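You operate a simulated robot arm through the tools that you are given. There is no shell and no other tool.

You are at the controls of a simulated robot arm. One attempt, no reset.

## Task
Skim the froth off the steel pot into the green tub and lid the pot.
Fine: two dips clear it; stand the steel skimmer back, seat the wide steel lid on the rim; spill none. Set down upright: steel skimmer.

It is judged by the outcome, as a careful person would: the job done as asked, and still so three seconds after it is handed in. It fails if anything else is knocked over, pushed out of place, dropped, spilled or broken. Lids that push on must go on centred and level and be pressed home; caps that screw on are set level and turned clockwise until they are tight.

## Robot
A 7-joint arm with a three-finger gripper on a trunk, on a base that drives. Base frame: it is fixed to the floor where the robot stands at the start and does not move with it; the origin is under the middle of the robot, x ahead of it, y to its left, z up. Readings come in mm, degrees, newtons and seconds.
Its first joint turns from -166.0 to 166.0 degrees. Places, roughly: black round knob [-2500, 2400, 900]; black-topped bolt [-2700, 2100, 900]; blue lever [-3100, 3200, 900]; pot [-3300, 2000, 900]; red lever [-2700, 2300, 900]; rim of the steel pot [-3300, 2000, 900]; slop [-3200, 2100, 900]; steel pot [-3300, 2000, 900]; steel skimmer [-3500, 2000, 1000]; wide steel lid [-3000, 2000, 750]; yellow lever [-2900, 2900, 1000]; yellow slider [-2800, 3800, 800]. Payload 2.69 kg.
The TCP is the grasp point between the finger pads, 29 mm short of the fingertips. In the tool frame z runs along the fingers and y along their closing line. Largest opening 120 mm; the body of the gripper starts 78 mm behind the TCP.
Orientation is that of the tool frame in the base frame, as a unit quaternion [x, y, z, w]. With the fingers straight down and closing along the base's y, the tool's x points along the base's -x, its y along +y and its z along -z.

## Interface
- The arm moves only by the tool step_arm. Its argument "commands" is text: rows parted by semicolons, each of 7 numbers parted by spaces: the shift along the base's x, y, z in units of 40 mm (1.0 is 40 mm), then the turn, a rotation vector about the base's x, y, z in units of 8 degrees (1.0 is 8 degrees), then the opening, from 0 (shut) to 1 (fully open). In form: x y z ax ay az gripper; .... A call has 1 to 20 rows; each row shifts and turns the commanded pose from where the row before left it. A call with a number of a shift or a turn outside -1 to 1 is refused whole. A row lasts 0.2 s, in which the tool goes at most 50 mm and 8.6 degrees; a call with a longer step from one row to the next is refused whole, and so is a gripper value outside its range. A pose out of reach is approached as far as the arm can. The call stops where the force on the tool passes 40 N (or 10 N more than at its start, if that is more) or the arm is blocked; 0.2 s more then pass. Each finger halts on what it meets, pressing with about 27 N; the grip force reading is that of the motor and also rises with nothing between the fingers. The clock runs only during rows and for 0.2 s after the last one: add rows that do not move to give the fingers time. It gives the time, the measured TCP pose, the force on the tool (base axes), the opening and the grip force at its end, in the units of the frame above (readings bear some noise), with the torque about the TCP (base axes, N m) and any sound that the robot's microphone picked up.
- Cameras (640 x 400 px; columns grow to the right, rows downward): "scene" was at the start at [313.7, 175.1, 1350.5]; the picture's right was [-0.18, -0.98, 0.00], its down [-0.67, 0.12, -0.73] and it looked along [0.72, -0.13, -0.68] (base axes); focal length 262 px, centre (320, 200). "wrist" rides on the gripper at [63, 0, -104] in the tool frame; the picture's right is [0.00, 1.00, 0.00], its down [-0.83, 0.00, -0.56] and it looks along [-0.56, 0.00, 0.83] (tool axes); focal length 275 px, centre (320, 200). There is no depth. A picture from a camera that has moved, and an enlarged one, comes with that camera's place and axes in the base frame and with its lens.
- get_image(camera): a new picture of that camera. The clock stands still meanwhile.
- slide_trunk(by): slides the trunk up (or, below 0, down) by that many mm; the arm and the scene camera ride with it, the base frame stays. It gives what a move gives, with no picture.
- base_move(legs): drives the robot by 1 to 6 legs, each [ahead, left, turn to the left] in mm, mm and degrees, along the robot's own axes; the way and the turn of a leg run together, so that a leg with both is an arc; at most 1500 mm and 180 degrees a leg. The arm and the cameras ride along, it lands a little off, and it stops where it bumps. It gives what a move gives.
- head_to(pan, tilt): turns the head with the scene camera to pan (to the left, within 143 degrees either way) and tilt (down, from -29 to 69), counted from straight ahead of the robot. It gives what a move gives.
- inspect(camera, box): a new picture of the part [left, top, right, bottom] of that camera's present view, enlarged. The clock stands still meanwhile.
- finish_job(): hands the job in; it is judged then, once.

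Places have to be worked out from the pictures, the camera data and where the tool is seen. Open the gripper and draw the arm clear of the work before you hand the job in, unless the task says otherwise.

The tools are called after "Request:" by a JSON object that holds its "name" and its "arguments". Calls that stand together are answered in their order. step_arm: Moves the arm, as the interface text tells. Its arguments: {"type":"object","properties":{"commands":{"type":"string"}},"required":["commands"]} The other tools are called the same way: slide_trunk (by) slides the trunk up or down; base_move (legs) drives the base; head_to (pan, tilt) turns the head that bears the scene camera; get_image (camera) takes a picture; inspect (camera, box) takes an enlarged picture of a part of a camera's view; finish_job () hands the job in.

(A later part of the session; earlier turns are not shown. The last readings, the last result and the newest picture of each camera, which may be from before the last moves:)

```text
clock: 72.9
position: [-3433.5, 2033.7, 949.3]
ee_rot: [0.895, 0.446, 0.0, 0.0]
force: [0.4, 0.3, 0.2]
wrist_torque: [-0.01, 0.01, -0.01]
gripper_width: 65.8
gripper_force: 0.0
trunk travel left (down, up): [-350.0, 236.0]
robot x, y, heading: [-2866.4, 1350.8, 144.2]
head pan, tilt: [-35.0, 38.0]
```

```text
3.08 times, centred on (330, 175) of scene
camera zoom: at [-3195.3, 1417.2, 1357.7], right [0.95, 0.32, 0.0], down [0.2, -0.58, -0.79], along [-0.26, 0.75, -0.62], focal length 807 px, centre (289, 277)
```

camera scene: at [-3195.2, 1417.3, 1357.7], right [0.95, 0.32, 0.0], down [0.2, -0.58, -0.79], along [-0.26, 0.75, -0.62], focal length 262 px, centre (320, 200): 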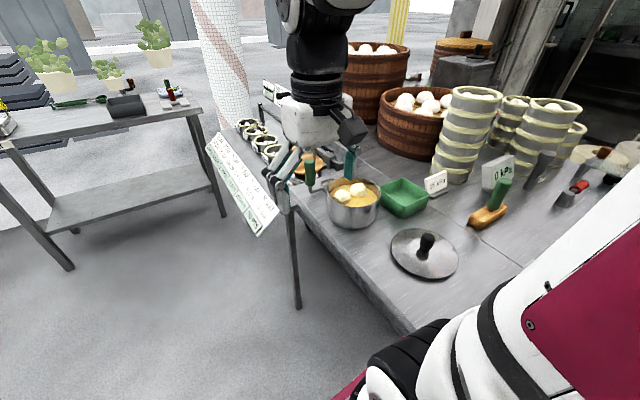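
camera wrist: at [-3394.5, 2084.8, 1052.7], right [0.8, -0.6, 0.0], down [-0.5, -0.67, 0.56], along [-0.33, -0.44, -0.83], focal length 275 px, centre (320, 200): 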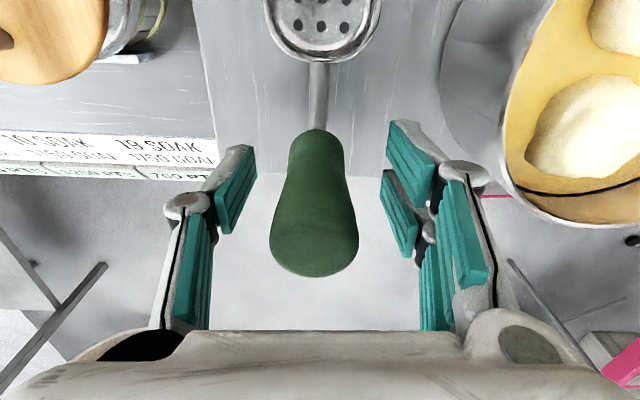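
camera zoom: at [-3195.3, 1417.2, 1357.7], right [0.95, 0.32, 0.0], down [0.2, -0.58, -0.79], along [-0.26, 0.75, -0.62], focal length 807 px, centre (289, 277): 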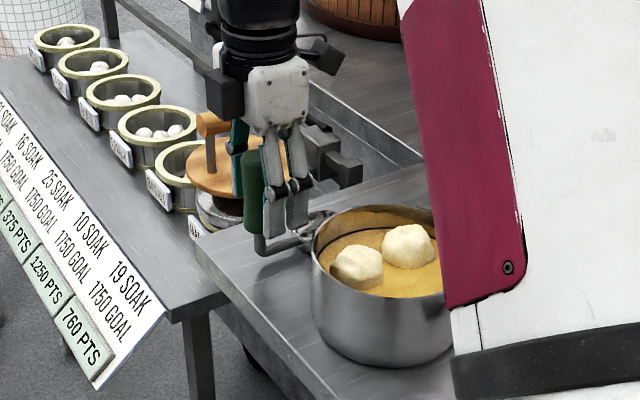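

The handle stands between the pads at the right depth, about 2 mm off centre. I trim that and close the fingers.

Request:
{"name": "step_arm", "arguments": {"commands": "-0.04 0.03 0 0 0 0 0.55;0 0 0 0 0 0 0.3;0 0 0 0 0 0 0.2;0 0 0 0 0 0 0;0 0 0 0 0 0 0;0 0 0 0 0 0 0"}}

Request:
{"name": "get_image", "arguments": {"camera": "wrist"}}

```text
clock: 74.3
position: [-3435.5, 2034.1, 948.8]
ee_rot: [0.895, 0.445, 0.0, 0.0]
force: [-1.1, -0.3, 0.2]
wrist_torque: [0.08, -0.02, 0.04]
gripper_width: 29.9
gripper_force: 26.5
trunk travel left (down, up): [-350.0, 236.0]
robot x, y, heading: [-2869.4, 1348.9, 144.0]
head pan, tilt: [-35.0, 38.0]
```

```text
taken
camera wrist: at [-3396.5, 2085.6, 1053.2], right [0.8, -0.6, 0.0], down [-0.5, -0.67, 0.56], along [-0.33, -0.44, -0.83], focal length 275 px, centre (320, 200)
```

wrist: 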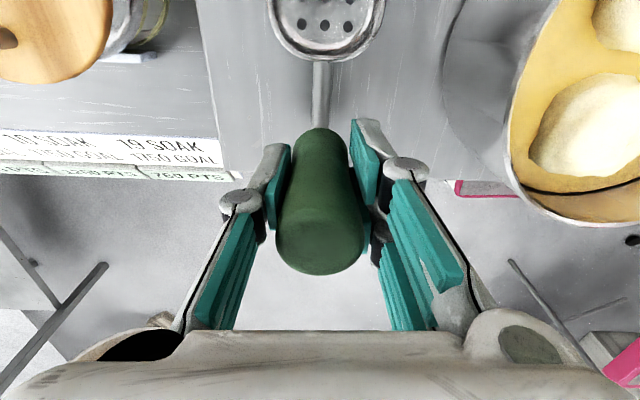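

The handle is gripped (29.9 mm, 26.5 N); the home pose to return to is TCP (-3435.5, 2034.1, 948.8) with tool x at 52.9°. I lift straight up 125 mm so the bowl clears the pot rim, and check the hold.

Request:
{"name": "step_arm", "arguments": {"commands": "0 0 0.5 0 0 0 0;0 0 0.8 0 0 0 0;0 0 0.8 0 0 0 0;0 0 0.8 0 0 0 0;0 0 0.25 0 0 0 0;0 0 0 0 0 0 0"}}

Request:
{"name": "get_image", "arguments": {"camera": "wrist"}}

Request:
{"name": "inspect", "arguments": {"camera": "scene", "box": [250, 80, 410, 240]}}

```text
clock: 75.7
position: [-3435.6, 2034.0, 1075.5]
ee_rot: [0.895, 0.445, 0.0, -0.001]
force: [-0.3, -1.1, -2.2]
wrist_torque: [-0.06, 0.11, -0.03]
gripper_width: 29.8
gripper_force: 27.2
trunk travel left (down, up): [-350.0, 236.0]
robot x, y, heading: [-2866.2, 1351.5, 143.7]
head pan, tilt: [-35.0, 38.0]
```

```text
taken
camera wrist: at [-3395.7, 2085.6, 1180.3], right [0.8, -0.6, 0.0], down [-0.5, -0.67, 0.56], along [-0.33, -0.45, -0.83], focal length 275 px, centre (320, 200)
```

wrist: 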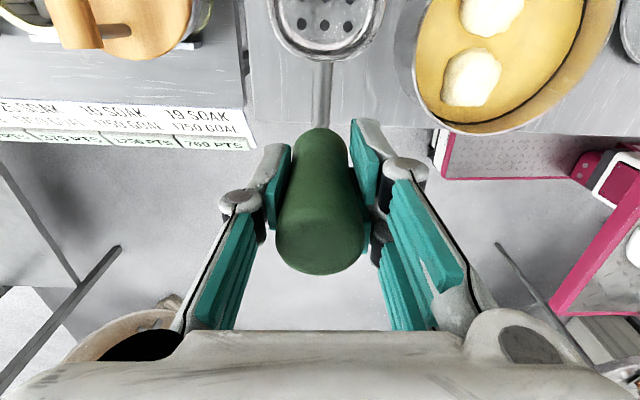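

```text
2.50 times, centred on (330, 160) of scene
camera zoom: at [-3195.4, 1417.3, 1357.7], right [0.95, 0.32, 0.0], down [0.2, -0.58, -0.79], along [-0.26, 0.75, -0.62], focal length 656 px, centre (295, 300)
```

zoom: 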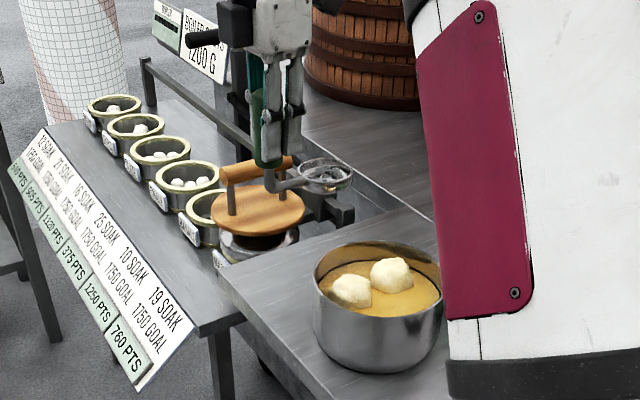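

The skimmer hangs level and firm, with the bowl bottom at about z=979. I carry it across above the pot while turning it 90° clockwise, to end on the robot side of the pot with the wrist camera looking over the pot.

Request:
{"name": "step_arm", "arguments": {"commands": "0.462 -0.183 0 0 0 -0.5 0;0.462 -0.183 0 0 0 -0.97 0;0.462 -0.183 0 0 0 -0.97 0;0.462 -0.183 0 0 0 -0.97 0;0.462 -0.183 0 0 0 -0.97 0;0.462 -0.183 0 0 0 -0.97 0;0.462 -0.183 0 0 0 -0.97 0;0.462 -0.183 0 0 0 -0.97 0;0.462 -0.183 0 0 0 -0.97 0;0.462 -0.183 0 0 0 -0.97 0;0.462 -0.183 0 0 0 -0.97 0;0.462 -0.183 0 0 0 -0.97 0;0 0 0 0 0 0 0"}}

Request:
{"name": "get_image", "arguments": {"camera": "wrist"}}

Request:
{"name": "get_image", "arguments": {"camera": "scene"}}

```text
clock: 78.5
position: [-3213.4, 1946.4, 1076.3]
ee_rot: [0.95, -0.314, 0.0, 0.0]
force: [-0.1, 0.0, -2.1]
wrist_torque: [0.1, 0.09, 0.0]
gripper_width: 29.5
gripper_force: 27.0
trunk travel left (down, up): [-350.0, 236.0]
robot x, y, heading: [-2869.2, 1354.2, 144.0]
head pan, tilt: [-35.0, 38.0]
```

```text
taken
camera wrist: at [-3161.6, 1909.8, 1180.6], right [-0.59, -0.81, 0.0], down [-0.67, 0.49, 0.56], along [-0.45, 0.33, -0.83], focal length 275 px, centre (320, 200)
```

wrist: 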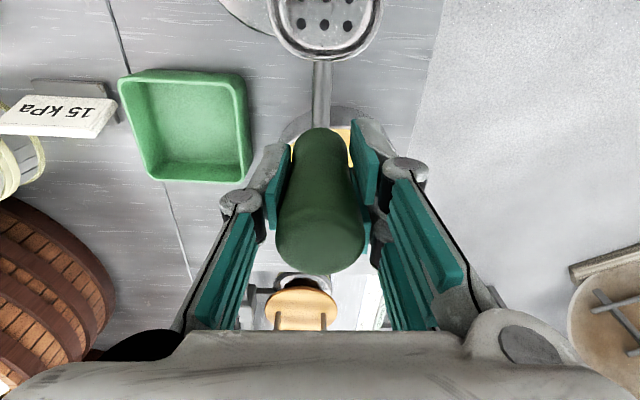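

```text
taken
camera scene: at [-3195.4, 1417.3, 1357.7], right [0.95, 0.32, 0.0], down [0.2, -0.58, -0.79], along [-0.26, 0.75, -0.62], focal length 262 px, centre (320, 200)
```

scene: 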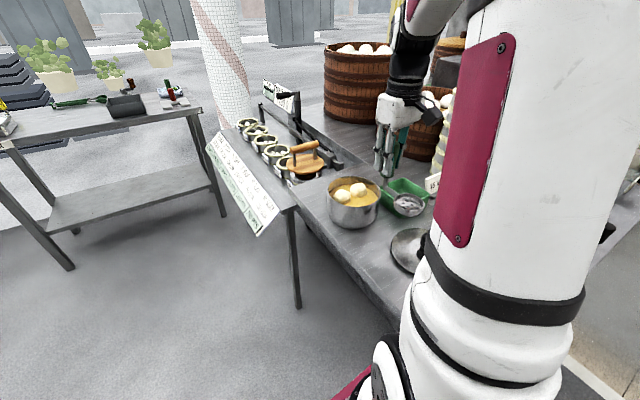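

The skimmer is turned and level; the tub's rim centre is confirmed at about (-3166, 2076), z≈908. I zoom on the pot in the scene view to refine its centre and the froth positions.

Request:
{"name": "inspect", "arguments": {"camera": "scene", "box": [310, 160, 440, 240]}}

```text
4.92 times, centred on (375, 200) of scene
camera zoom: at [-3195.4, 1417.3, 1357.7], right [0.95, 0.32, 0.0], down [0.2, -0.58, -0.79], along [-0.26, 0.75, -0.62], focal length 1292 px, centre (49, 200)
```

zoom: 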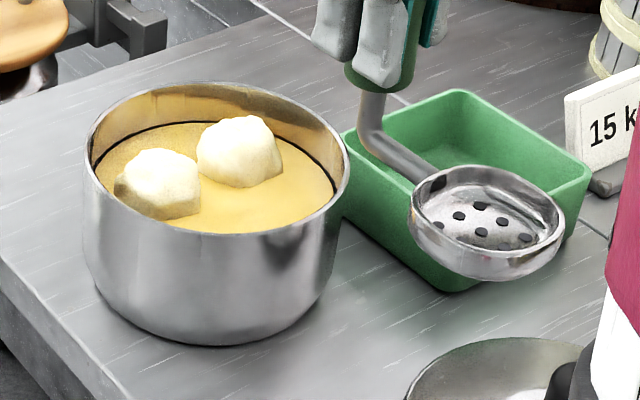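

Everything agrees: pot centre ≈(-3297, 1998), froth lumps at ≈(-3285, 2020) and (-3321, 1975), soup surface ≈z 906. I will enter with the bowl steep behind the far side of the lump and sweep toward the robot under it, so first I pitch the tool about 80° high above the pot.

Request:
{"name": "step_arm", "arguments": {"commands": "-0.1175 0.1295 0.15 0.298 0.4015 0 0;-0.1175 0.1295 0.15 0.596 0.803 0 0;-0.1175 0.1295 0.15 0.596 0.803 0 0;-0.1175 0.1295 0.15 0.596 0.803 0 0;-0.1175 0.1295 0 0.596 0.803 0 0;0 0 0 0 0 0 0"}}

Request:
{"name": "get_image", "arguments": {"camera": "scene"}}

Request:
{"name": "get_image", "arguments": {"camera": "wrist"}}

```text
clock: 79.9
position: [-3236.8, 1973.1, 1099.8]
ee_rot: [0.903, -0.298, -0.293, -0.097]
force: [0.1, -0.9, -1.8]
wrist_torque: [-0.01, -0.02, -0.02]
gripper_width: 29.6
gripper_force: 26.7
trunk travel left (down, up): [-350.0, 236.0]
robot x, y, heading: [-2866.5, 1350.9, 144.0]
head pan, tilt: [-35.0, 38.0]
```

```text
taken
camera scene: at [-3195.4, 1417.3, 1357.7], right [0.95, 0.32, 0.0], down [0.2, -0.58, -0.79], along [-0.26, 0.75, -0.62], focal length 262 px, centre (320, 200)
```

scene: 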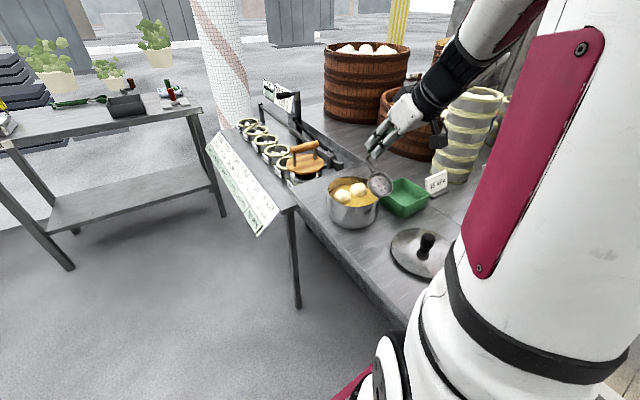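

```text
taken
camera wrist: at [-3144.3, 1906.1, 1146.8], right [-0.59, -0.81, 0.0], down [-0.28, 0.2, 0.94], along [-0.76, 0.56, -0.35], focal length 275 px, centre (320, 200)
```

wrist: 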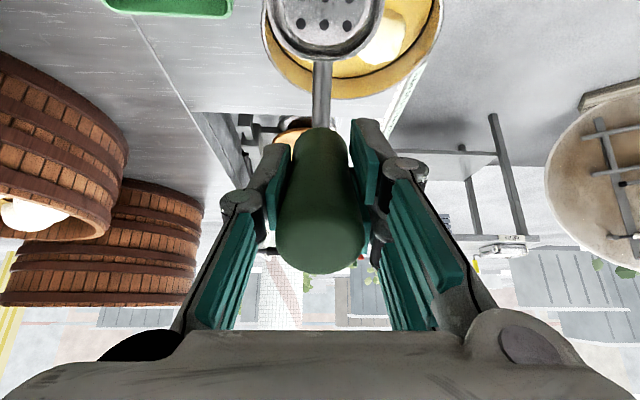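

The pitch works so far (36°) and nothing is near the wrist. I continue to about 80°.

Request:
{"name": "step_arm", "arguments": {"commands": "-0.1 0.105 0 0.596 0.803 0 0;-0.1 0.105 0 0.596 0.803 0 0;-0.1 0.105 0 0.596 0.803 0 0;-0.1 0.105 0 0.596 0.803 0 0;-0.1 0.105 0 0.596 0.803 0 0;-0.09 0.1 0 0.298 0.4015 0 0;0 0 0 0 0 0 0"}}

Request:
{"name": "get_image", "arguments": {"camera": "scene"}}

Request:
{"name": "get_image", "arguments": {"camera": "wrist"}}

Request:
{"name": "inspect", "arguments": {"camera": "scene", "box": [310, 110, 460, 240]}}

```text
clock: 81.5
position: [-3260.1, 1997.5, 1100.6]
ee_rot: [0.728, -0.241, -0.609, -0.203]
force: [-0.2, -0.5, -2.1]
wrist_torque: [-0.08, -0.1, -0.01]
gripper_width: 29.9
gripper_force: 27.7
trunk travel left (down, up): [-350.0, 236.0]
robot x, y, heading: [-2865.7, 1354.0, 144.2]
head pan, tilt: [-35.0, 38.0]
```

```text
taken
camera scene: at [-3195.3, 1417.3, 1357.7], right [0.95, 0.32, 0.0], down [0.2, -0.58, -0.79], along [-0.26, 0.75, -0.62], focal length 262 px, centre (320, 200)
```

scene: 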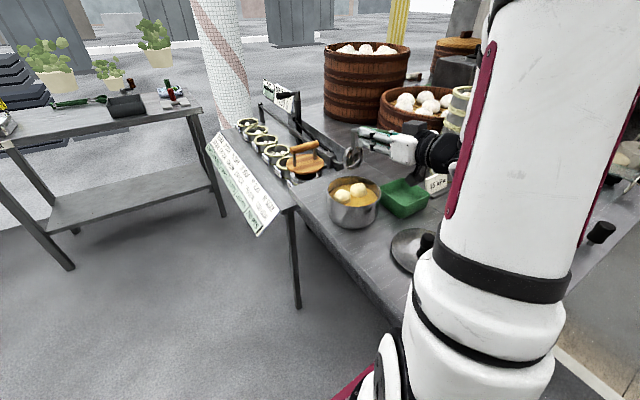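

```text
taken
camera wrist: at [-3167.2, 1930.1, 1056.0], right [-0.6, -0.8, -0.01], down [0.32, -0.25, 0.92], along [-0.74, 0.54, 0.4], focal length 275 px, centre (320, 200)
```

wrist: 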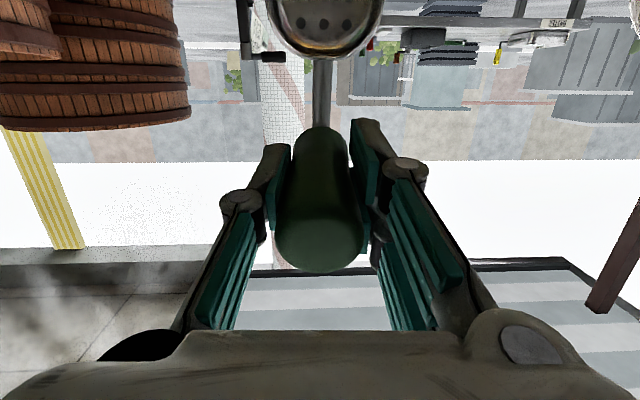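

```text
3.08 times, centred on (385, 175) of scene
camera zoom: at [-3195.3, 1417.3, 1357.7], right [0.95, 0.32, 0.0], down [0.2, -0.58, -0.79], along [-0.26, 0.75, -0.62], focal length 807 px, centre (120, 277)
```

zoom: 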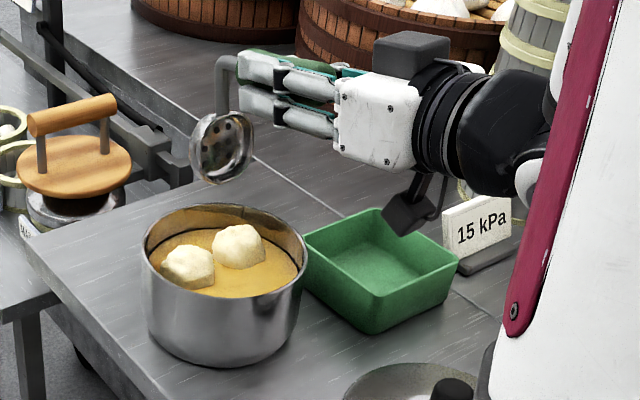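

At 80° the tool holds, and the bowl's predicted place matches the picture to within 3 mm: it hangs above the far side of the right-hand lump. I lower it by 50 mm to just above the rim level and check alignment.

Request:
{"name": "step_arm", "arguments": {"commands": "0 0 -0.6 0 0 0 0;0 0 -0.65 0 0 0 0;0 0 0 0 0 0 0"}}

Request:
{"name": "inspect", "arguments": {"camera": "scene", "box": [310, 130, 440, 240]}}

```text
clock: 82.3
position: [-3259.9, 1997.5, 1049.6]
ee_rot: [0.727, -0.239, -0.611, -0.204]
force: [4.4, -3.7, 18.8]
wrist_torque: [0.62, 0.83, 0.07]
gripper_width: 30.3
gripper_force: 26.9
trunk travel left (down, up): [-350.0, 236.0]
robot x, y, heading: [-2865.6, 1352.6, 144.0]
head pan, tilt: [-35.0, 38.0]
```

```text
3.64 times, centred on (375, 185) of scene
camera zoom: at [-3194.7, 1416.4, 1358.0], right [0.95, 0.32, 0.0], down [0.2, -0.58, -0.79], along [-0.26, 0.75, -0.62], focal length 954 px, centre (120, 254)
```

zoom: 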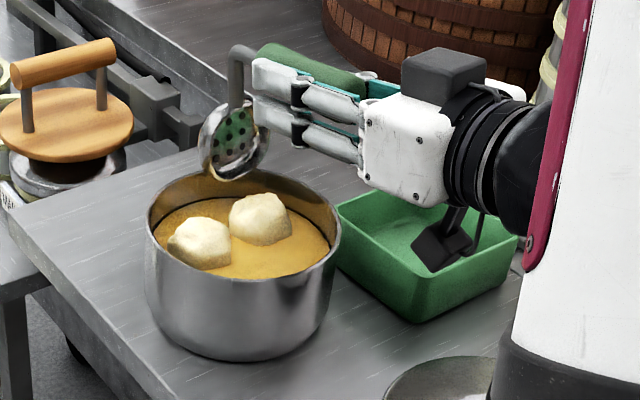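

The force rose to about 19 N upward and the skimmer turned a little in the grip, so something was touched. I look closely before doing anything else.

Request:
{"name": "inspect", "arguments": {"camera": "scene", "box": [325, 145, 385, 205]}}

Request:
{"name": "inspect", "arguments": {"camera": "scene", "box": [370, 140, 450, 220]}}

Request:
{"name": "get_image", "arguments": {"camera": "wrist"}}

```text
6.67 times, centred on (355, 175) of scene
camera zoom: at [-3194.7, 1416.4, 1358.0], right [0.95, 0.32, 0.0], down [0.2, -0.58, -0.79], along [-0.26, 0.75, -0.62], focal length 1749 px, centre (87, 367)
```

zoom: 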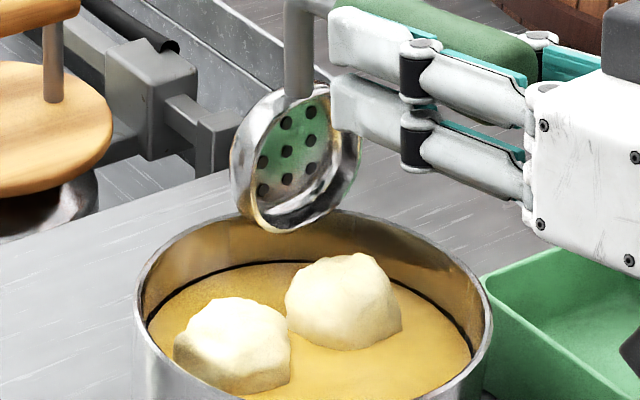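

```text
5.00 times, centred on (410, 180) of scene
camera zoom: at [-3194.7, 1416.4, 1358.0], right [0.95, 0.32, 0.0], down [0.2, -0.58, -0.79], along [-0.26, 0.75, -0.62], focal length 1312 px, centre (-130, 300)
```

zoom: 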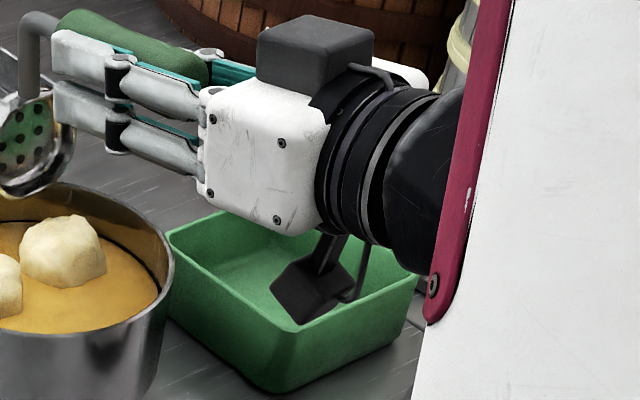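

```text
taken
camera wrist: at [-3167.4, 1930.8, 1006.3], right [-0.6, -0.8, -0.01], down [0.32, -0.25, 0.91], along [-0.74, 0.54, 0.41], focal length 275 px, centre (320, 200)
```

wrist: 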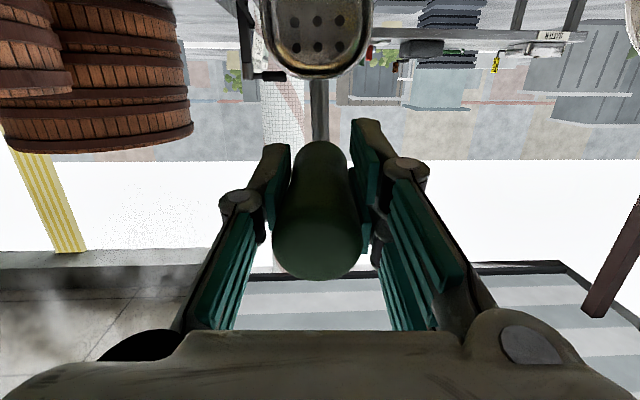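

The skimmer bowl's back touched the pot's far rim and the skimmer pivoted about 8° in the grip (bowl up); the pot itself matches its old place. I raise straight up 60 mm and re-check.

Request:
{"name": "step_arm", "arguments": {"commands": "0 0 0.3 0 0 0 0;0 0 0.6 0 0 0 0;0 0 0.6 0 0 0 0;0 0 0 0 0 0 0"}}

Request:
{"name": "inspect", "arguments": {"camera": "scene", "box": [310, 130, 440, 240]}}

Request:
{"name": "inspect", "arguments": {"camera": "wrist", "box": [220, 0, 420, 290]}}

```text
clock: 83.3
position: [-3259.7, 1996.0, 1108.5]
ee_rot: [0.728, -0.24, -0.609, -0.202]
force: [0.9, 0.3, -1.4]
wrist_torque: [-0.07, -0.08, 0.02]
gripper_width: 29.8
gripper_force: 27.0
trunk travel left (down, up): [-350.0, 236.0]
robot x, y, heading: [-2864.7, 1351.3, 144.0]
head pan, tilt: [-35.0, 38.0]
```

```text
3.64 times, centred on (375, 185) of scene
camera zoom: at [-3195.4, 1417.4, 1357.7], right [0.95, 0.32, 0.0], down [0.2, -0.58, -0.79], along [-0.26, 0.75, -0.62], focal length 954 px, centre (120, 254)
```

zoom: 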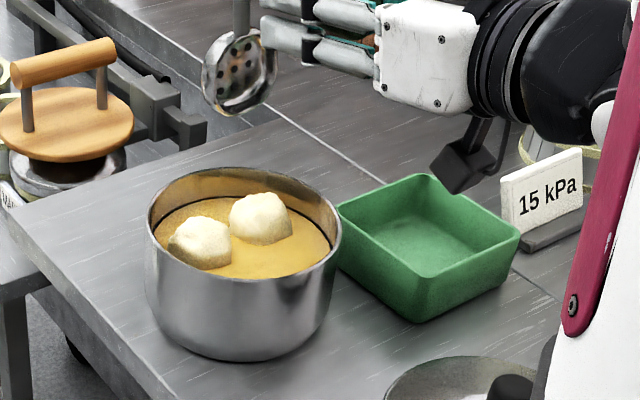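

```text
1.38 times, centred on (320, 145) of wrist
camera zoom: at [-3167.8, 1929.8, 1064.9], right [-0.6, -0.8, -0.01], down [0.32, -0.24, 0.92], along [-0.74, 0.54, 0.4], focal length 380 px, centre (320, 276)
```

zoom: 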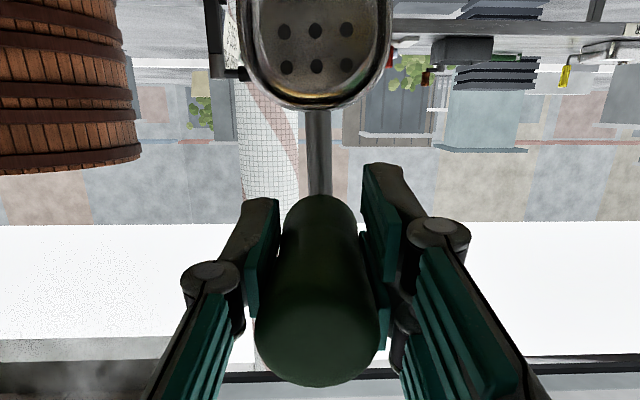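

The pot and lumps have not moved. I reduce the pitch, shift toward the pot's middle (clear of the thick rim), and come down in small, checked steps.

Request:
{"name": "step_arm", "arguments": {"commands": "0.02 -0.07 -0.2 -0.484 -0.652 0 0;0.02 -0.07 -0.3 -0.484 -0.652 0 0;0 0 -0.35 0 0 0 0;0 0 0 0 0 0 0"}}

Request:
{"name": "inspect", "arguments": {"camera": "scene", "box": [310, 130, 440, 240]}}

```text
clock: 84.3
position: [-3257.4, 1991.4, 1073.3]
ee_rot: [0.792, -0.261, -0.523, -0.174]
force: [-0.1, -0.6, -1.8]
wrist_torque: [-0.04, -0.06, 0.0]
gripper_width: 30.1
gripper_force: 27.4
trunk travel left (down, up): [-350.0, 236.0]
robot x, y, heading: [-2868.8, 1350.5, 143.9]
head pan, tilt: [-35.0, 38.0]
```

```text
3.64 times, centred on (375, 185) of scene
camera zoom: at [-3195.3, 1417.3, 1357.7], right [0.95, 0.32, 0.0], down [0.2, -0.58, -0.79], along [-0.26, 0.75, -0.62], focal length 954 px, centre (120, 254)
```

zoom: 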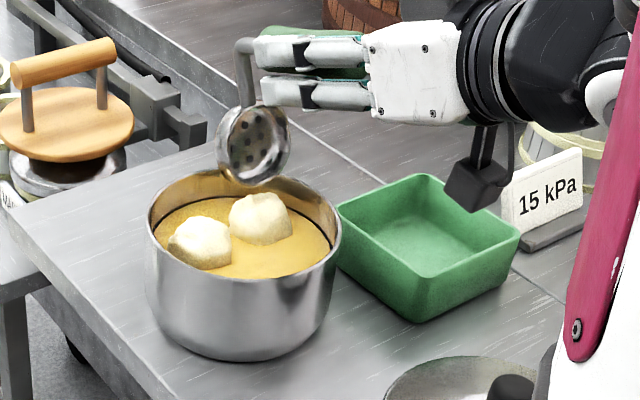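

The bowl now hangs over the pot's middle, behind the right-hand lump. I lower it 24 mm and read the force.

Request:
{"name": "step_arm", "arguments": {"commands": "0 0 -0.2 0 0 0 0;0 0 -0.2 0 0 0 0;0 0 -0.2 0 0 0 0;0 0 0 0 0 0 0"}}

Request:
{"name": "inspect", "arguments": {"camera": "scene", "box": [310, 130, 440, 240]}}

```text
clock: 85.3
position: [-3256.5, 1991.3, 1052.0]
ee_rot: [0.792, -0.261, -0.523, -0.174]
force: [0.5, 0.8, -1.4]
wrist_torque: [-0.05, -0.07, 0.02]
gripper_width: 29.7
gripper_force: 26.8
trunk travel left (down, up): [-350.0, 236.0]
robot x, y, heading: [-2866.6, 1354.1, 143.8]
head pan, tilt: [-35.0, 38.0]
```

```text
3.64 times, centred on (375, 185) of scene
camera zoom: at [-3195.3, 1417.3, 1357.7], right [0.95, 0.32, 0.0], down [0.2, -0.58, -0.79], along [-0.26, 0.75, -0.62], focal length 954 px, centre (120, 254)
```

zoom: 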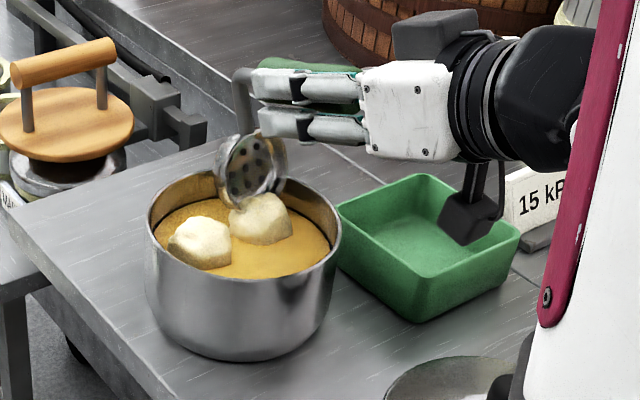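

No contact yet with the lip at about z=930, just behind the lump. I go on down 16 mm.

Request:
{"name": "step_arm", "arguments": {"commands": "0 0 -0.2 0 0 0 0;0 0 -0.2 0 0 0 0;0 0 0 0 0 0 0"}}

Request:
{"name": "inspect", "arguments": {"camera": "scene", "box": [325, 145, 395, 215]}}

```text
clock: 86.1
position: [-3257.0, 1991.6, 1035.4]
ee_rot: [0.792, -0.261, -0.523, -0.174]
force: [-0.1, 0.5, -2.7]
wrist_torque: [-0.04, -0.07, 0.0]
gripper_width: 29.9
gripper_force: 26.5
trunk travel left (down, up): [-350.0, 236.0]
robot x, y, heading: [-2865.6, 1353.3, 144.0]
head pan, tilt: [-35.0, 38.0]
```

```text
5.71 times, centred on (360, 180) of scene
camera zoom: at [-3195.3, 1417.3, 1357.7], right [0.95, 0.32, 0.0], down [0.2, -0.58, -0.79], along [-0.26, 0.75, -0.62], focal length 1499 px, centre (91, 314)
```

zoom: 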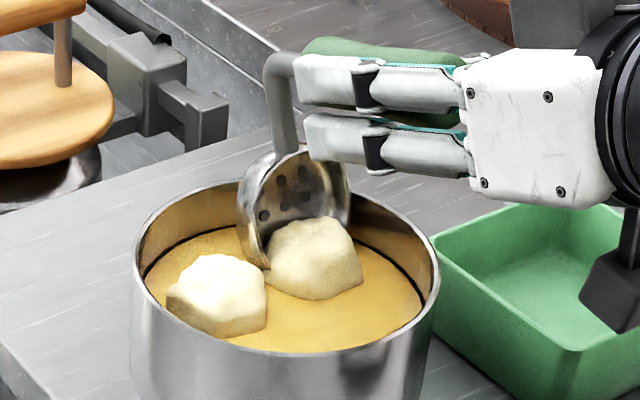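

The lip has entered beside the lump at z≈913 with no force. I lower it 24 mm more, below the soup surface.

Request:
{"name": "step_arm", "arguments": {"commands": "0 0 -0.2 0 0 0 0;0 0 -0.2 0 0 0 0;0 0 -0.2 0 0 0 0;0 0 0 0 0 0 0"}}

Request:
{"name": "inspect", "arguments": {"camera": "scene", "box": [325, 145, 395, 215]}}

```text
clock: 87.1
position: [-3256.8, 1989.8, 1012.3]
ee_rot: [0.792, -0.261, -0.524, -0.174]
force: [0.3, 0.3, -1.4]
wrist_torque: [-0.07, -0.08, -0.04]
gripper_width: 30.1
gripper_force: 27.5
trunk travel left (down, up): [-350.0, 236.0]
robot x, y, heading: [-2866.8, 1350.9, 144.0]
head pan, tilt: [-35.0, 38.0]
```

```text
5.71 times, centred on (360, 180) of scene
camera zoom: at [-3195.3, 1417.3, 1357.7], right [0.95, 0.32, 0.0], down [0.2, -0.58, -0.79], along [-0.26, 0.75, -0.62], focal length 1499 px, centre (91, 314)
```

zoom: 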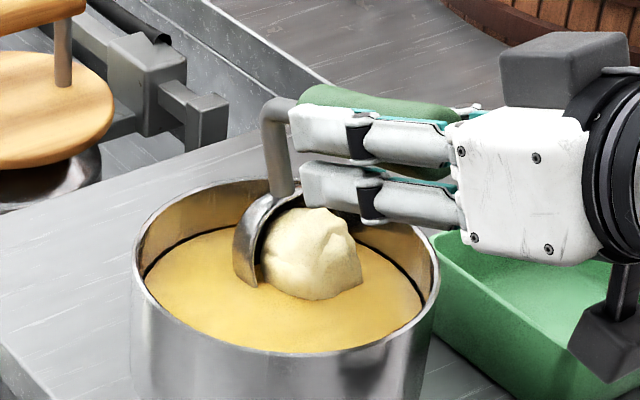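

Below the surface now without force; the picture shows one lump taken up at the bowl. I level the bowl under the surface to about 30° while moving it toward the robot, keeping the stem clear of the rim.

Request:
{"name": "step_arm", "arguments": {"commands": "-0.1506 0.1118 0.0525 -0.596 -0.803 0 0;-0.1365 0.1013 0.05 -0.596 -0.803 0 0;-0.1486 0.1103 0.0025 -0.596 -0.803 0 0;-0.1546 0.1147 -0.0525 -0.596 -0.803 0 0;-0.1726 0.1281 -0.1 -0.596 -0.803 0 0;-0.1225 0.0909 -0.0925 -0.3725 -0.502 0 0;0 0 0 0 0 0 0"}}

Request:
{"name": "inspect", "arguments": {"camera": "scene", "box": [310, 130, 440, 240]}}

```text
clock: 88.7
position: [-3292.6, 2018.0, 1008.1]
ee_rot: [0.932, -0.307, -0.181, -0.061]
force: [-0.2, -7.5, 18.0]
wrist_torque: [0.23, 0.56, 0.18]
gripper_width: 30.0
gripper_force: 27.0
trunk travel left (down, up): [-350.0, 236.0]
robot x, y, heading: [-2869.6, 1351.6, 144.2]
head pan, tilt: [-35.0, 38.0]
```

```text
3.64 times, centred on (375, 185) of scene
camera zoom: at [-3195.0, 1416.4, 1357.9], right [0.95, 0.33, 0.0], down [0.2, -0.58, -0.79], along [-0.26, 0.75, -0.62], focal length 954 px, centre (120, 254)
```

zoom: 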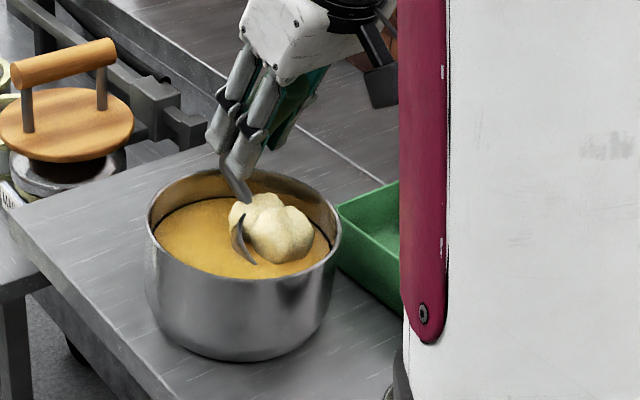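

The stem's bend touched the far rim (about 20 N up), so I lift 12 mm with a small move toward the robot to free it, then check how the skimmer sits in the grip.

Request:
{"name": "step_arm", "arguments": {"commands": "0.06 -0.045 0.15 0 0 0 0;0.04 -0.03 0.15 0 0 0 0;0 0 0 0 0 0 0"}}

Request:
{"name": "inspect", "arguments": {"camera": "scene", "box": [310, 130, 440, 240]}}

Request:
{"name": "get_image", "arguments": {"camera": "wrist"}}

```text
clock: 89.5
position: [-3290.0, 2015.3, 1018.3]
ee_rot: [0.933, -0.307, -0.181, -0.06]
force: [0.3, -0.6, -2.2]
wrist_torque: [0.02, 0.02, -0.01]
gripper_width: 30.0
gripper_force: 26.9
trunk travel left (down, up): [-350.0, 236.0]
robot x, y, heading: [-2864.6, 1355.5, 144.0]
head pan, tilt: [-35.0, 38.0]
```

```text
3.64 times, centred on (375, 185) of scene
camera zoom: at [-3195.4, 1417.4, 1357.7], right [0.95, 0.32, 0.0], down [0.2, -0.58, -0.79], along [-0.26, 0.75, -0.62], focal length 954 px, centre (120, 254)
```

zoom: 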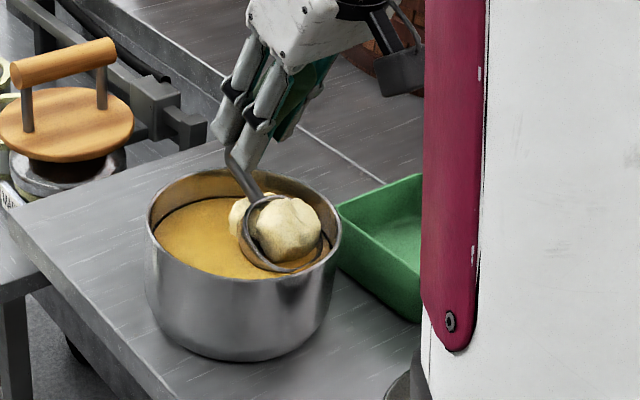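

```text
taken
camera wrist: at [-3209.7, 1957.5, 1090.9], right [-0.59, -0.81, 0.0], down [-0.46, 0.33, 0.83], along [-0.67, 0.49, -0.56], focal length 275 px, centre (320, 200)
```

wrist: 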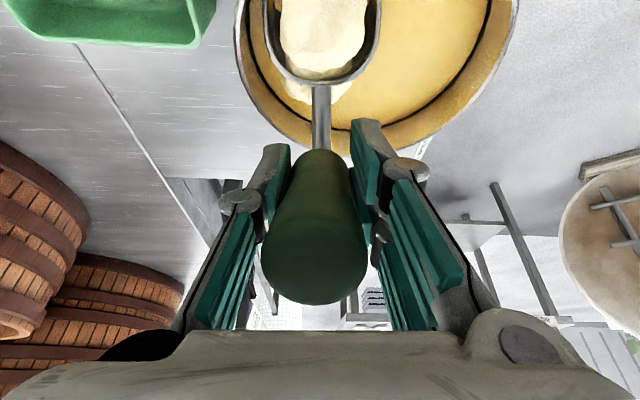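

A lump lies in the bowl now, and the contact is gone; the skimmer has also slid about 8 mm up in the grip. I lift on while levelling the bowl fully, about its own centre.

Request:
{"name": "step_arm", "arguments": {"commands": "-0.1887 0.1401 0.318 -0.3725 -0.502 0 0;-0.1807 0.1341 0.2 -0.3725 -0.502 0 0;-0.2309 0.1714 0.15 -0.5215 -0.7026 0 0;-0.1967 0.146 0.1 -0.5215 -0.7026 0 0;-0.1526 0.1132 0.0725 -0.447 -0.602 0 0;0 0 0 0 0 0 0"}}

Request:
{"name": "inspect", "arguments": {"camera": "scene", "box": [310, 130, 440, 240]}}

Request:
{"name": "get_image", "arguments": {"camera": "wrist"}}

```text
clock: 90.9
position: [-3326.6, 2042.0, 1052.0]
ee_rot: [0.947, -0.313, 0.068, 0.023]
force: [-0.3, 0.1, -2.5]
wrist_torque: [0.07, 0.06, 0.02]
gripper_width: 30.0
gripper_force: 27.2
trunk travel left (down, up): [-350.0, 236.0]
robot x, y, heading: [-2869.6, 1355.4, 143.8]
head pan, tilt: [-35.0, 38.0]
```

```text
3.64 times, centred on (375, 185) of scene
camera zoom: at [-3195.3, 1417.3, 1357.7], right [0.95, 0.32, 0.0], down [0.2, -0.58, -0.79], along [-0.26, 0.75, -0.62], focal length 954 px, centre (120, 254)
```

zoom: 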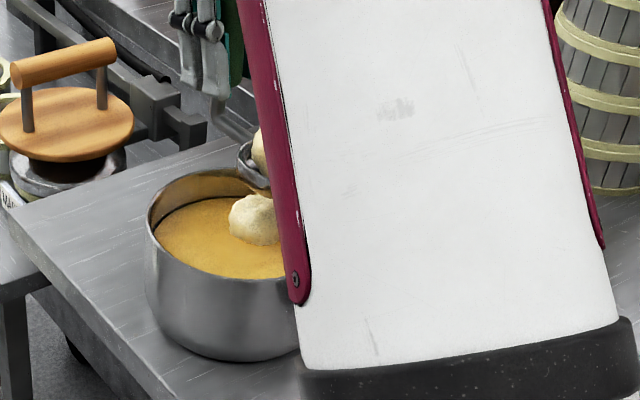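

```text
taken
camera wrist: at [-3287.9, 2014.9, 1164.2], right [-0.59, -0.81, 0.0], down [-0.73, 0.53, 0.43], along [-0.35, 0.26, -0.9], focal length 275 px, centre (320, 200)
```

wrist: 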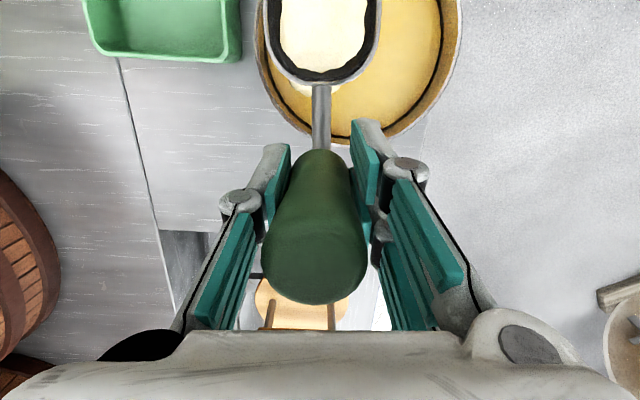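

The first lump sits in the level bowl, and one lump is left in the pot. I carry the bowl level to over the tub's centre.

Request:
{"name": "step_arm", "arguments": {"commands": "0.2 0.15 0.25 0 0 0 0;0.4 0.3 0.1 0 0 0 0;0.45 0.335 0 0 0 0 0;0.45 0.335 0 0 0 0 0;0.45 0.335 0 0 0 0 0;0.4 0.3 -0.1 0 0 0 0;0.22 0.165 -0.1 0 0 0 0;0 0 0 0 0 0 0"}}

Request:
{"name": "get_image", "arguments": {"camera": "wrist"}}

Request:
{"name": "get_image", "arguments": {"camera": "scene"}}

```text
clock: 92.7
position: [-3225.8, 2119.2, 1056.9]
ee_rot: [0.948, -0.311, 0.066, 0.021]
force: [-0.1, -0.3, -2.3]
wrist_torque: [0.02, 0.06, 0.01]
gripper_width: 30.1
gripper_force: 26.5
trunk travel left (down, up): [-350.0, 236.0]
robot x, y, heading: [-2862.6, 1352.6, 143.9]
head pan, tilt: [-35.0, 38.0]
```

```text
taken
camera wrist: at [-3186.4, 2091.9, 1169.3], right [-0.59, -0.81, 0.0], down [-0.73, 0.53, 0.43], along [-0.35, 0.26, -0.9], focal length 275 px, centre (320, 200)
```

wrist: 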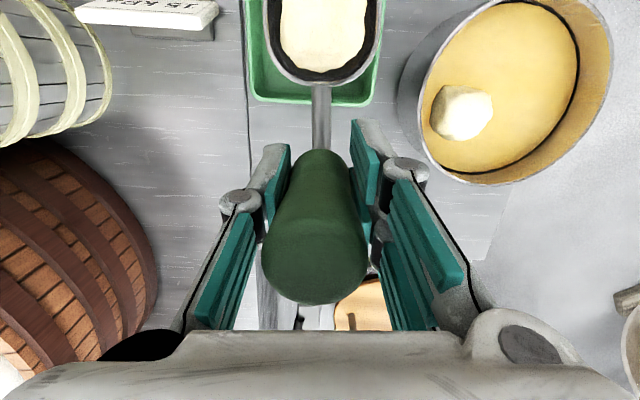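

```text
taken
camera scene: at [-3195.3, 1417.4, 1357.7], right [0.95, 0.32, 0.0], down [0.2, -0.58, -0.79], along [-0.26, 0.75, -0.62], focal length 262 px, centre (320, 200)
```

scene: 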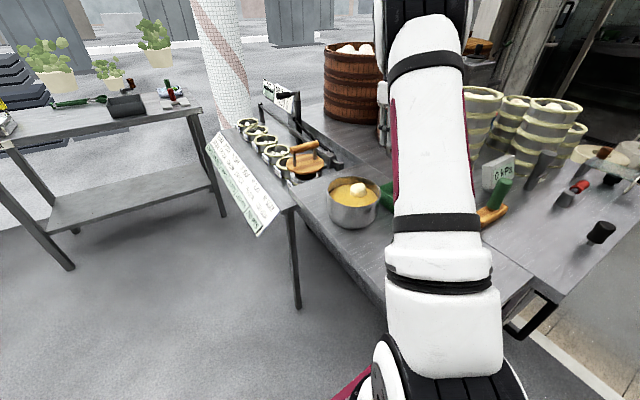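

The bowl is over the tub's middle. I tip it about its own centre, first to about 64°, lowering slightly.

Request:
{"name": "step_arm", "arguments": {"commands": "0.2068 -0.1535 0.1825 0.596 0.803 0 0;0.2309 -0.1714 0.1475 0.596 0.803 0 0;0.2509 -0.1863 0.1025 0.596 0.803 0 0;0.265 -0.1967 0.06 0.596 0.803 0 0;0.275 -0.2041 0.01 0.596 0.803 0 0;0.279 -0.2071 -0.035 0.596 0.803 0 0;0.277 -0.2056 -0.085 0.596 0.803 0 0;0.273 -0.2026 -0.1325 0.596 0.803 0 0;0 0 0 0 0 0 0"}}

Request:
{"name": "get_image", "arguments": {"camera": "wrist"}}

Request:
{"name": "get_image", "arguments": {"camera": "scene"}}

```text
clock: 94.7
position: [-3141.4, 2058.5, 1067.5]
ee_rot: [0.838, -0.277, -0.446, -0.148]
force: [-1.0, -0.6, -1.7]
wrist_torque: [-0.07, -0.08, -0.01]
gripper_width: 30.2
gripper_force: 27.3
trunk travel left (down, up): [-350.0, 236.0]
robot x, y, heading: [-2864.2, 1348.4, 143.8]
head pan, tilt: [-35.0, 38.0]
```

```text
taken
camera wrist: at [-3042.9, 1987.3, 1073.8], right [-0.59, -0.8, -0.01], down [-0.01, 0.0, 1.0], along [-0.8, 0.59, 0.0], focal length 275 px, centre (320, 200)
```

wrist: 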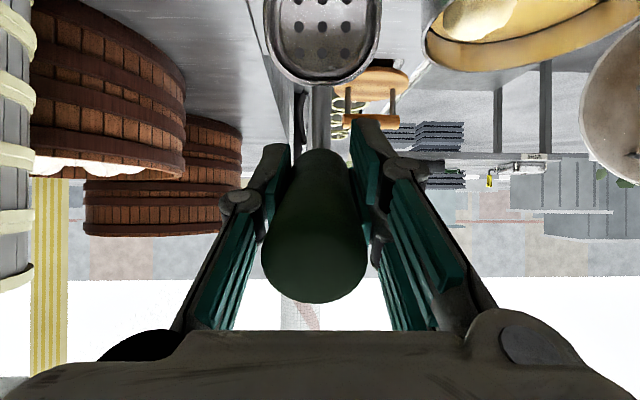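

```text
taken
camera scene: at [-3195.3, 1417.3, 1357.7], right [0.95, 0.32, 0.0], down [0.2, -0.58, -0.79], along [-0.26, 0.75, -0.62], focal length 262 px, centre (320, 200)
```

scene: 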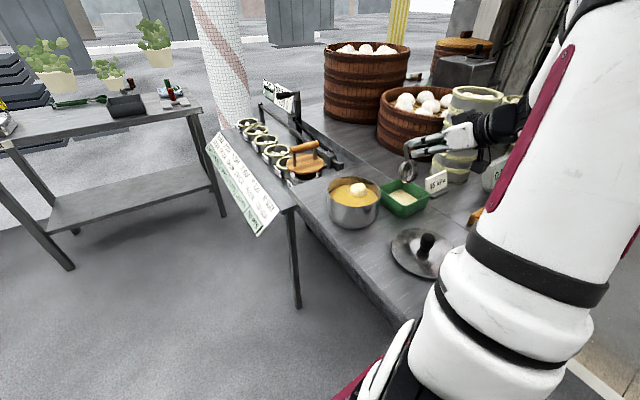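

The bowl is empty and there is pale froth in the green tub. I enlarge to check that it all landed inside.

Request:
{"name": "inspect", "arguments": {"camera": "scene", "box": [325, 120, 475, 240]}}

```text
3.33 times, centred on (400, 180) of scene
camera zoom: at [-3195.3, 1417.3, 1357.7], right [0.95, 0.32, 0.0], down [0.2, -0.58, -0.79], along [-0.26, 0.75, -0.62], focal length 875 px, centre (53, 267)
```

zoom: 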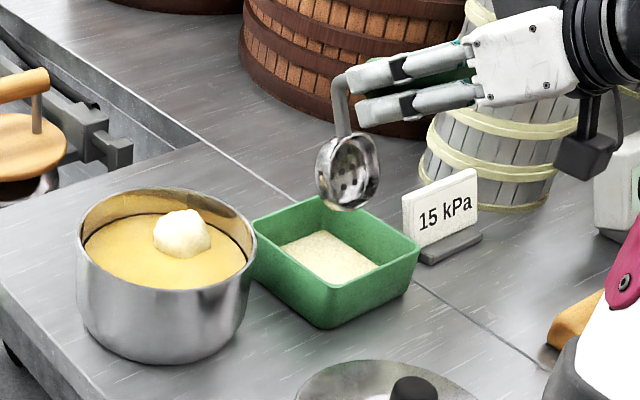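

The froth lies fully inside the tub, with one lump left in the pot near its middle. I raise the empty bowl and bring it back over the pot with about 70° pitch.

Request:
{"name": "step_arm", "arguments": {"commands": "0 0 0.45 0 0 0 0;-0.5 -0.29 0 0.223 0.301 0 0;-0.766 -0.438 0 0.223 0.301 0 0;-0.766 -0.438 0 0 0 0 0;-0.7 -0.4 0 0 0 0 0;-0.33 -0.187 0 0 0 0 0;0 0 0 0 0 0 0"}}

Request:
{"name": "inspect", "arguments": {"camera": "scene", "box": [310, 130, 440, 240]}}

```text
clock: 96.3
position: [-3263.2, 1990.3, 1086.4]
ee_rot: [0.815, -0.268, -0.488, -0.162]
force: [0.2, -0.4, -1.8]
wrist_torque: [-0.04, -0.04, 0.01]
gripper_width: 30.2
gripper_force: 27.3
trunk travel left (down, up): [-350.0, 236.0]
robot x, y, heading: [-2865.3, 1353.7, 143.7]
head pan, tilt: [-35.0, 38.0]
```

```text
3.64 times, centred on (375, 185) of scene
camera zoom: at [-3195.3, 1417.3, 1357.7], right [0.95, 0.33, 0.0], down [0.2, -0.58, -0.79], along [-0.26, 0.75, -0.62], focal length 954 px, centre (120, 254)
```

zoom: 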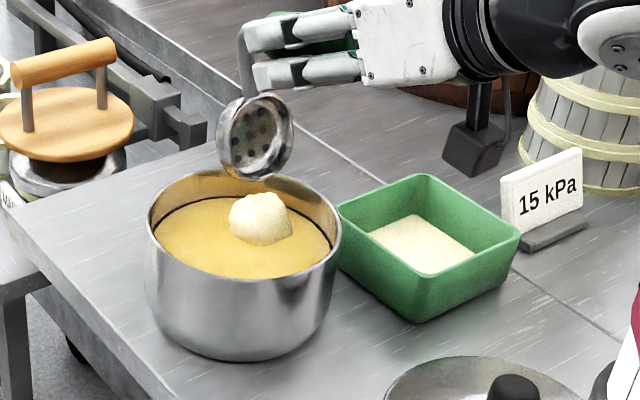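

The bowl is over the pot's middle behind the last lump. I lower it in two checked stages, first 44 mm.

Request:
{"name": "step_arm", "arguments": {"commands": "0 0 -0.35 0 0 0 0;0 0 -0.35 0 0 0 0;0 0 -0.2 0 0 0 0;0 0 -0.2 0 0 0 0;0 0 0 0 0 0 0"}}

Request:
{"name": "inspect", "arguments": {"camera": "scene", "box": [310, 130, 440, 240]}}

```text
clock: 97.5
position: [-3263.0, 1987.9, 1041.4]
ee_rot: [0.815, -0.268, -0.488, -0.162]
force: [0.2, 0.2, -1.7]
wrist_torque: [-0.05, -0.09, 0.0]
gripper_width: 30.0
gripper_force: 26.9
trunk travel left (down, up): [-350.0, 236.0]
robot x, y, heading: [-2866.8, 1353.3, 143.8]
head pan, tilt: [-35.0, 38.0]
```

```text
3.64 times, centred on (375, 185) of scene
camera zoom: at [-3195.3, 1417.3, 1357.7], right [0.95, 0.32, 0.0], down [0.2, -0.58, -0.79], along [-0.26, 0.75, -0.62], focal length 954 px, centre (120, 254)
```

zoom: 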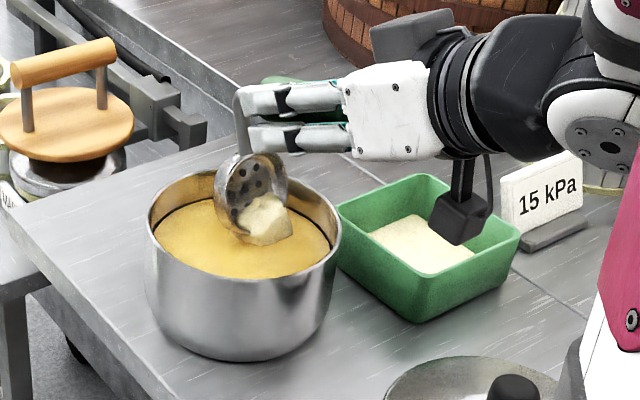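

No force; the bowl's lip is at the lump. I lower 32 mm more so that it goes below the surface.

Request:
{"name": "step_arm", "arguments": {"commands": "0 0 -0.2 0 0 0 0;0 0 -0.2 0 0 0 0;0 0 -0.2 0 0 0 0;0 0 -0.2 0 0 0 0;0 0 0 0 0 0 0"}}

Request:
{"name": "inspect", "arguments": {"camera": "scene", "box": [310, 130, 440, 240]}}

```text
clock: 98.7
position: [-3265.1, 1988.0, 1009.2]
ee_rot: [0.815, -0.269, -0.488, -0.162]
force: [0.1, -0.2, -2.0]
wrist_torque: [-0.02, -0.04, 0.01]
gripper_width: 30.3
gripper_force: 26.8
trunk travel left (down, up): [-350.0, 236.0]
robot x, y, heading: [-2864.5, 1353.2, 143.9]
head pan, tilt: [-35.0, 38.0]
```

```text
3.64 times, centred on (375, 185) of scene
camera zoom: at [-3195.3, 1417.3, 1357.7], right [0.95, 0.32, 0.0], down [0.2, -0.58, -0.79], along [-0.26, 0.75, -0.62], focal length 954 px, centre (120, 254)
```

zoom: 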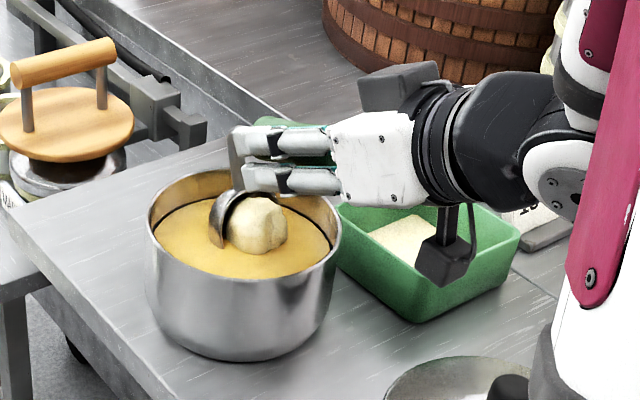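

The last lump is at the bowl below the surface, with no force on the tool. I level partly while still in the soup, then check the force before lifting out.

Request:
{"name": "step_arm", "arguments": {"commands": "-0.1506 0.1118 0.095 -0.596 -0.803 0 0;-0.1325 0.0983 0.045 -0.596 -0.803 0 0;-0.1385 0.1028 -0.0025 -0.596 -0.803 0 0;-0.0783 0.0581 0.12 -0.298 -0.4015 0 0"}}

```text
clock: 99.7
position: [-3284.5, 2003.8, 1019.8]
ee_rot: [0.909, -0.299, -0.276, -0.093]
force: [-0.4, -0.5, -1.2]
wrist_torque: [-0.02, -0.01, -0.01]
gripper_width: 30.3
gripper_force: 26.8
trunk travel left (down, up): [-350.0, 236.0]
robot x, y, heading: [-2863.7, 1353.4, 144.0]
head pan, tilt: [-35.0, 38.0]
```

No contact. I lift out while levelling the rest of the way.

Request:
{"name": "step_arm", "arguments": {"commands": "-0.2088 0.155 0.215 -0.447 -0.602 0 0;-0.3112 0.231 0.165 -0.596 -0.803 0 0;-0.2991 0.222 0.17 -0.596 -0.803 0 0;-0.281 0.2086 0.125 -0.596 -0.803 0 0;-0.1927 0.143 0.0625 -0.5215 -0.7026 0 0;-0.1265 0.0939 0.15 -0.3725 -0.502 0 0;0 0 0 0 0 0 0"}}

Request:
{"name": "get_image", "arguments": {"camera": "wrist"}}

Request:
{"name": "inspect", "arguments": {"camera": "scene", "box": [310, 130, 440, 240]}}

```text
clock: 101.3
position: [-3341.3, 2045.8, 1056.5]
ee_rot: [0.948, -0.311, 0.067, 0.022]
force: [-0.1, -0.2, -2.2]
wrist_torque: [0.07, 0.1, 0.02]
gripper_width: 30.0
gripper_force: 26.9
trunk travel left (down, up): [-350.0, 236.0]
robot x, y, heading: [-2865.2, 1353.9, 144.0]
head pan, tilt: [-35.0, 38.0]
```

```text
taken
camera wrist: at [-3302.6, 2017.4, 1168.0], right [-0.59, -0.81, 0.0], down [-0.73, 0.53, 0.43], along [-0.35, 0.26, -0.9], focal length 275 px, centre (320, 200)
```

wrist: 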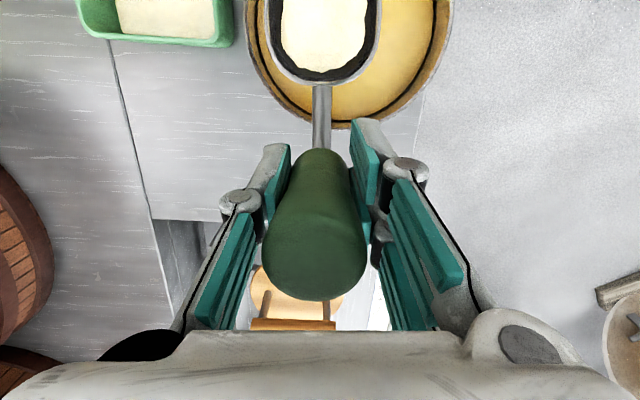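

```text
3.64 times, centred on (375, 185) of scene
camera zoom: at [-3195.3, 1417.3, 1357.7], right [0.95, 0.33, 0.0], down [0.2, -0.58, -0.79], along [-0.26, 0.75, -0.62], focal length 954 px, centre (120, 254)
```

zoom: 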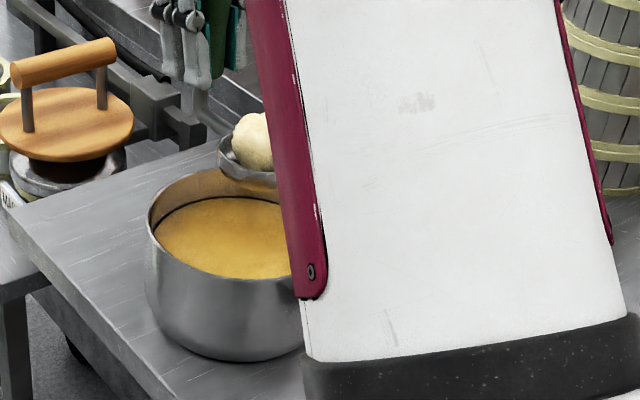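

The pot is clear and the second lump sits in the level bowl. I carry it to over the tub.

Request:
{"name": "step_arm", "arguments": {"commands": "0.2 0.125 0.2 0 0 0 0;0.45 0.28 0 0 0 0 0;0.45 0.28 0 0 0 0 0;0.45 0.28 0 0 0 0 0;0.45 0.28 0 0 0 0 0;0.45 0.28 0 0 0 0 0;0.4 0.25 -0.1 0 0 0 0;0.09 0.055 -0.1 0 0 0 0;0 0 0 0 0 0 0"}}

Request:
{"name": "get_image", "arguments": {"camera": "wrist"}}

```text
clock: 103.3
position: [-3220.9, 2120.9, 1055.4]
ee_rot: [0.947, -0.313, 0.066, 0.023]
force: [0.0, 1.1, -1.6]
wrist_torque: [0.06, 0.07, -0.01]
gripper_width: 30.0
gripper_force: 26.4
trunk travel left (down, up): [-350.0, 236.0]
robot x, y, heading: [-2864.1, 1351.1, 143.8]
head pan, tilt: [-35.0, 38.0]
```

```text
taken
camera wrist: at [-3182.7, 2093.1, 1168.8], right [-0.59, -0.81, 0.0], down [-0.73, 0.53, 0.43], along [-0.35, 0.26, -0.9], focal length 275 px, centre (320, 200)
```

wrist: 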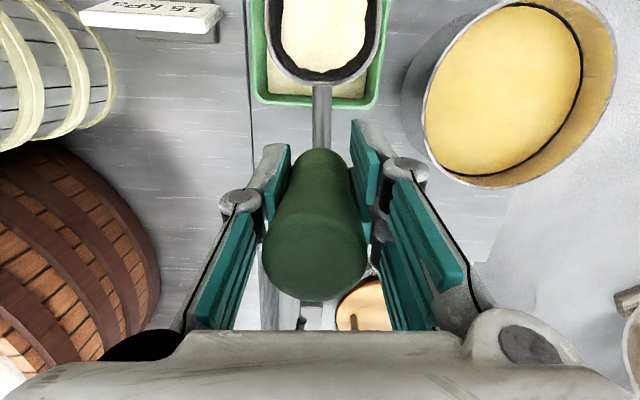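

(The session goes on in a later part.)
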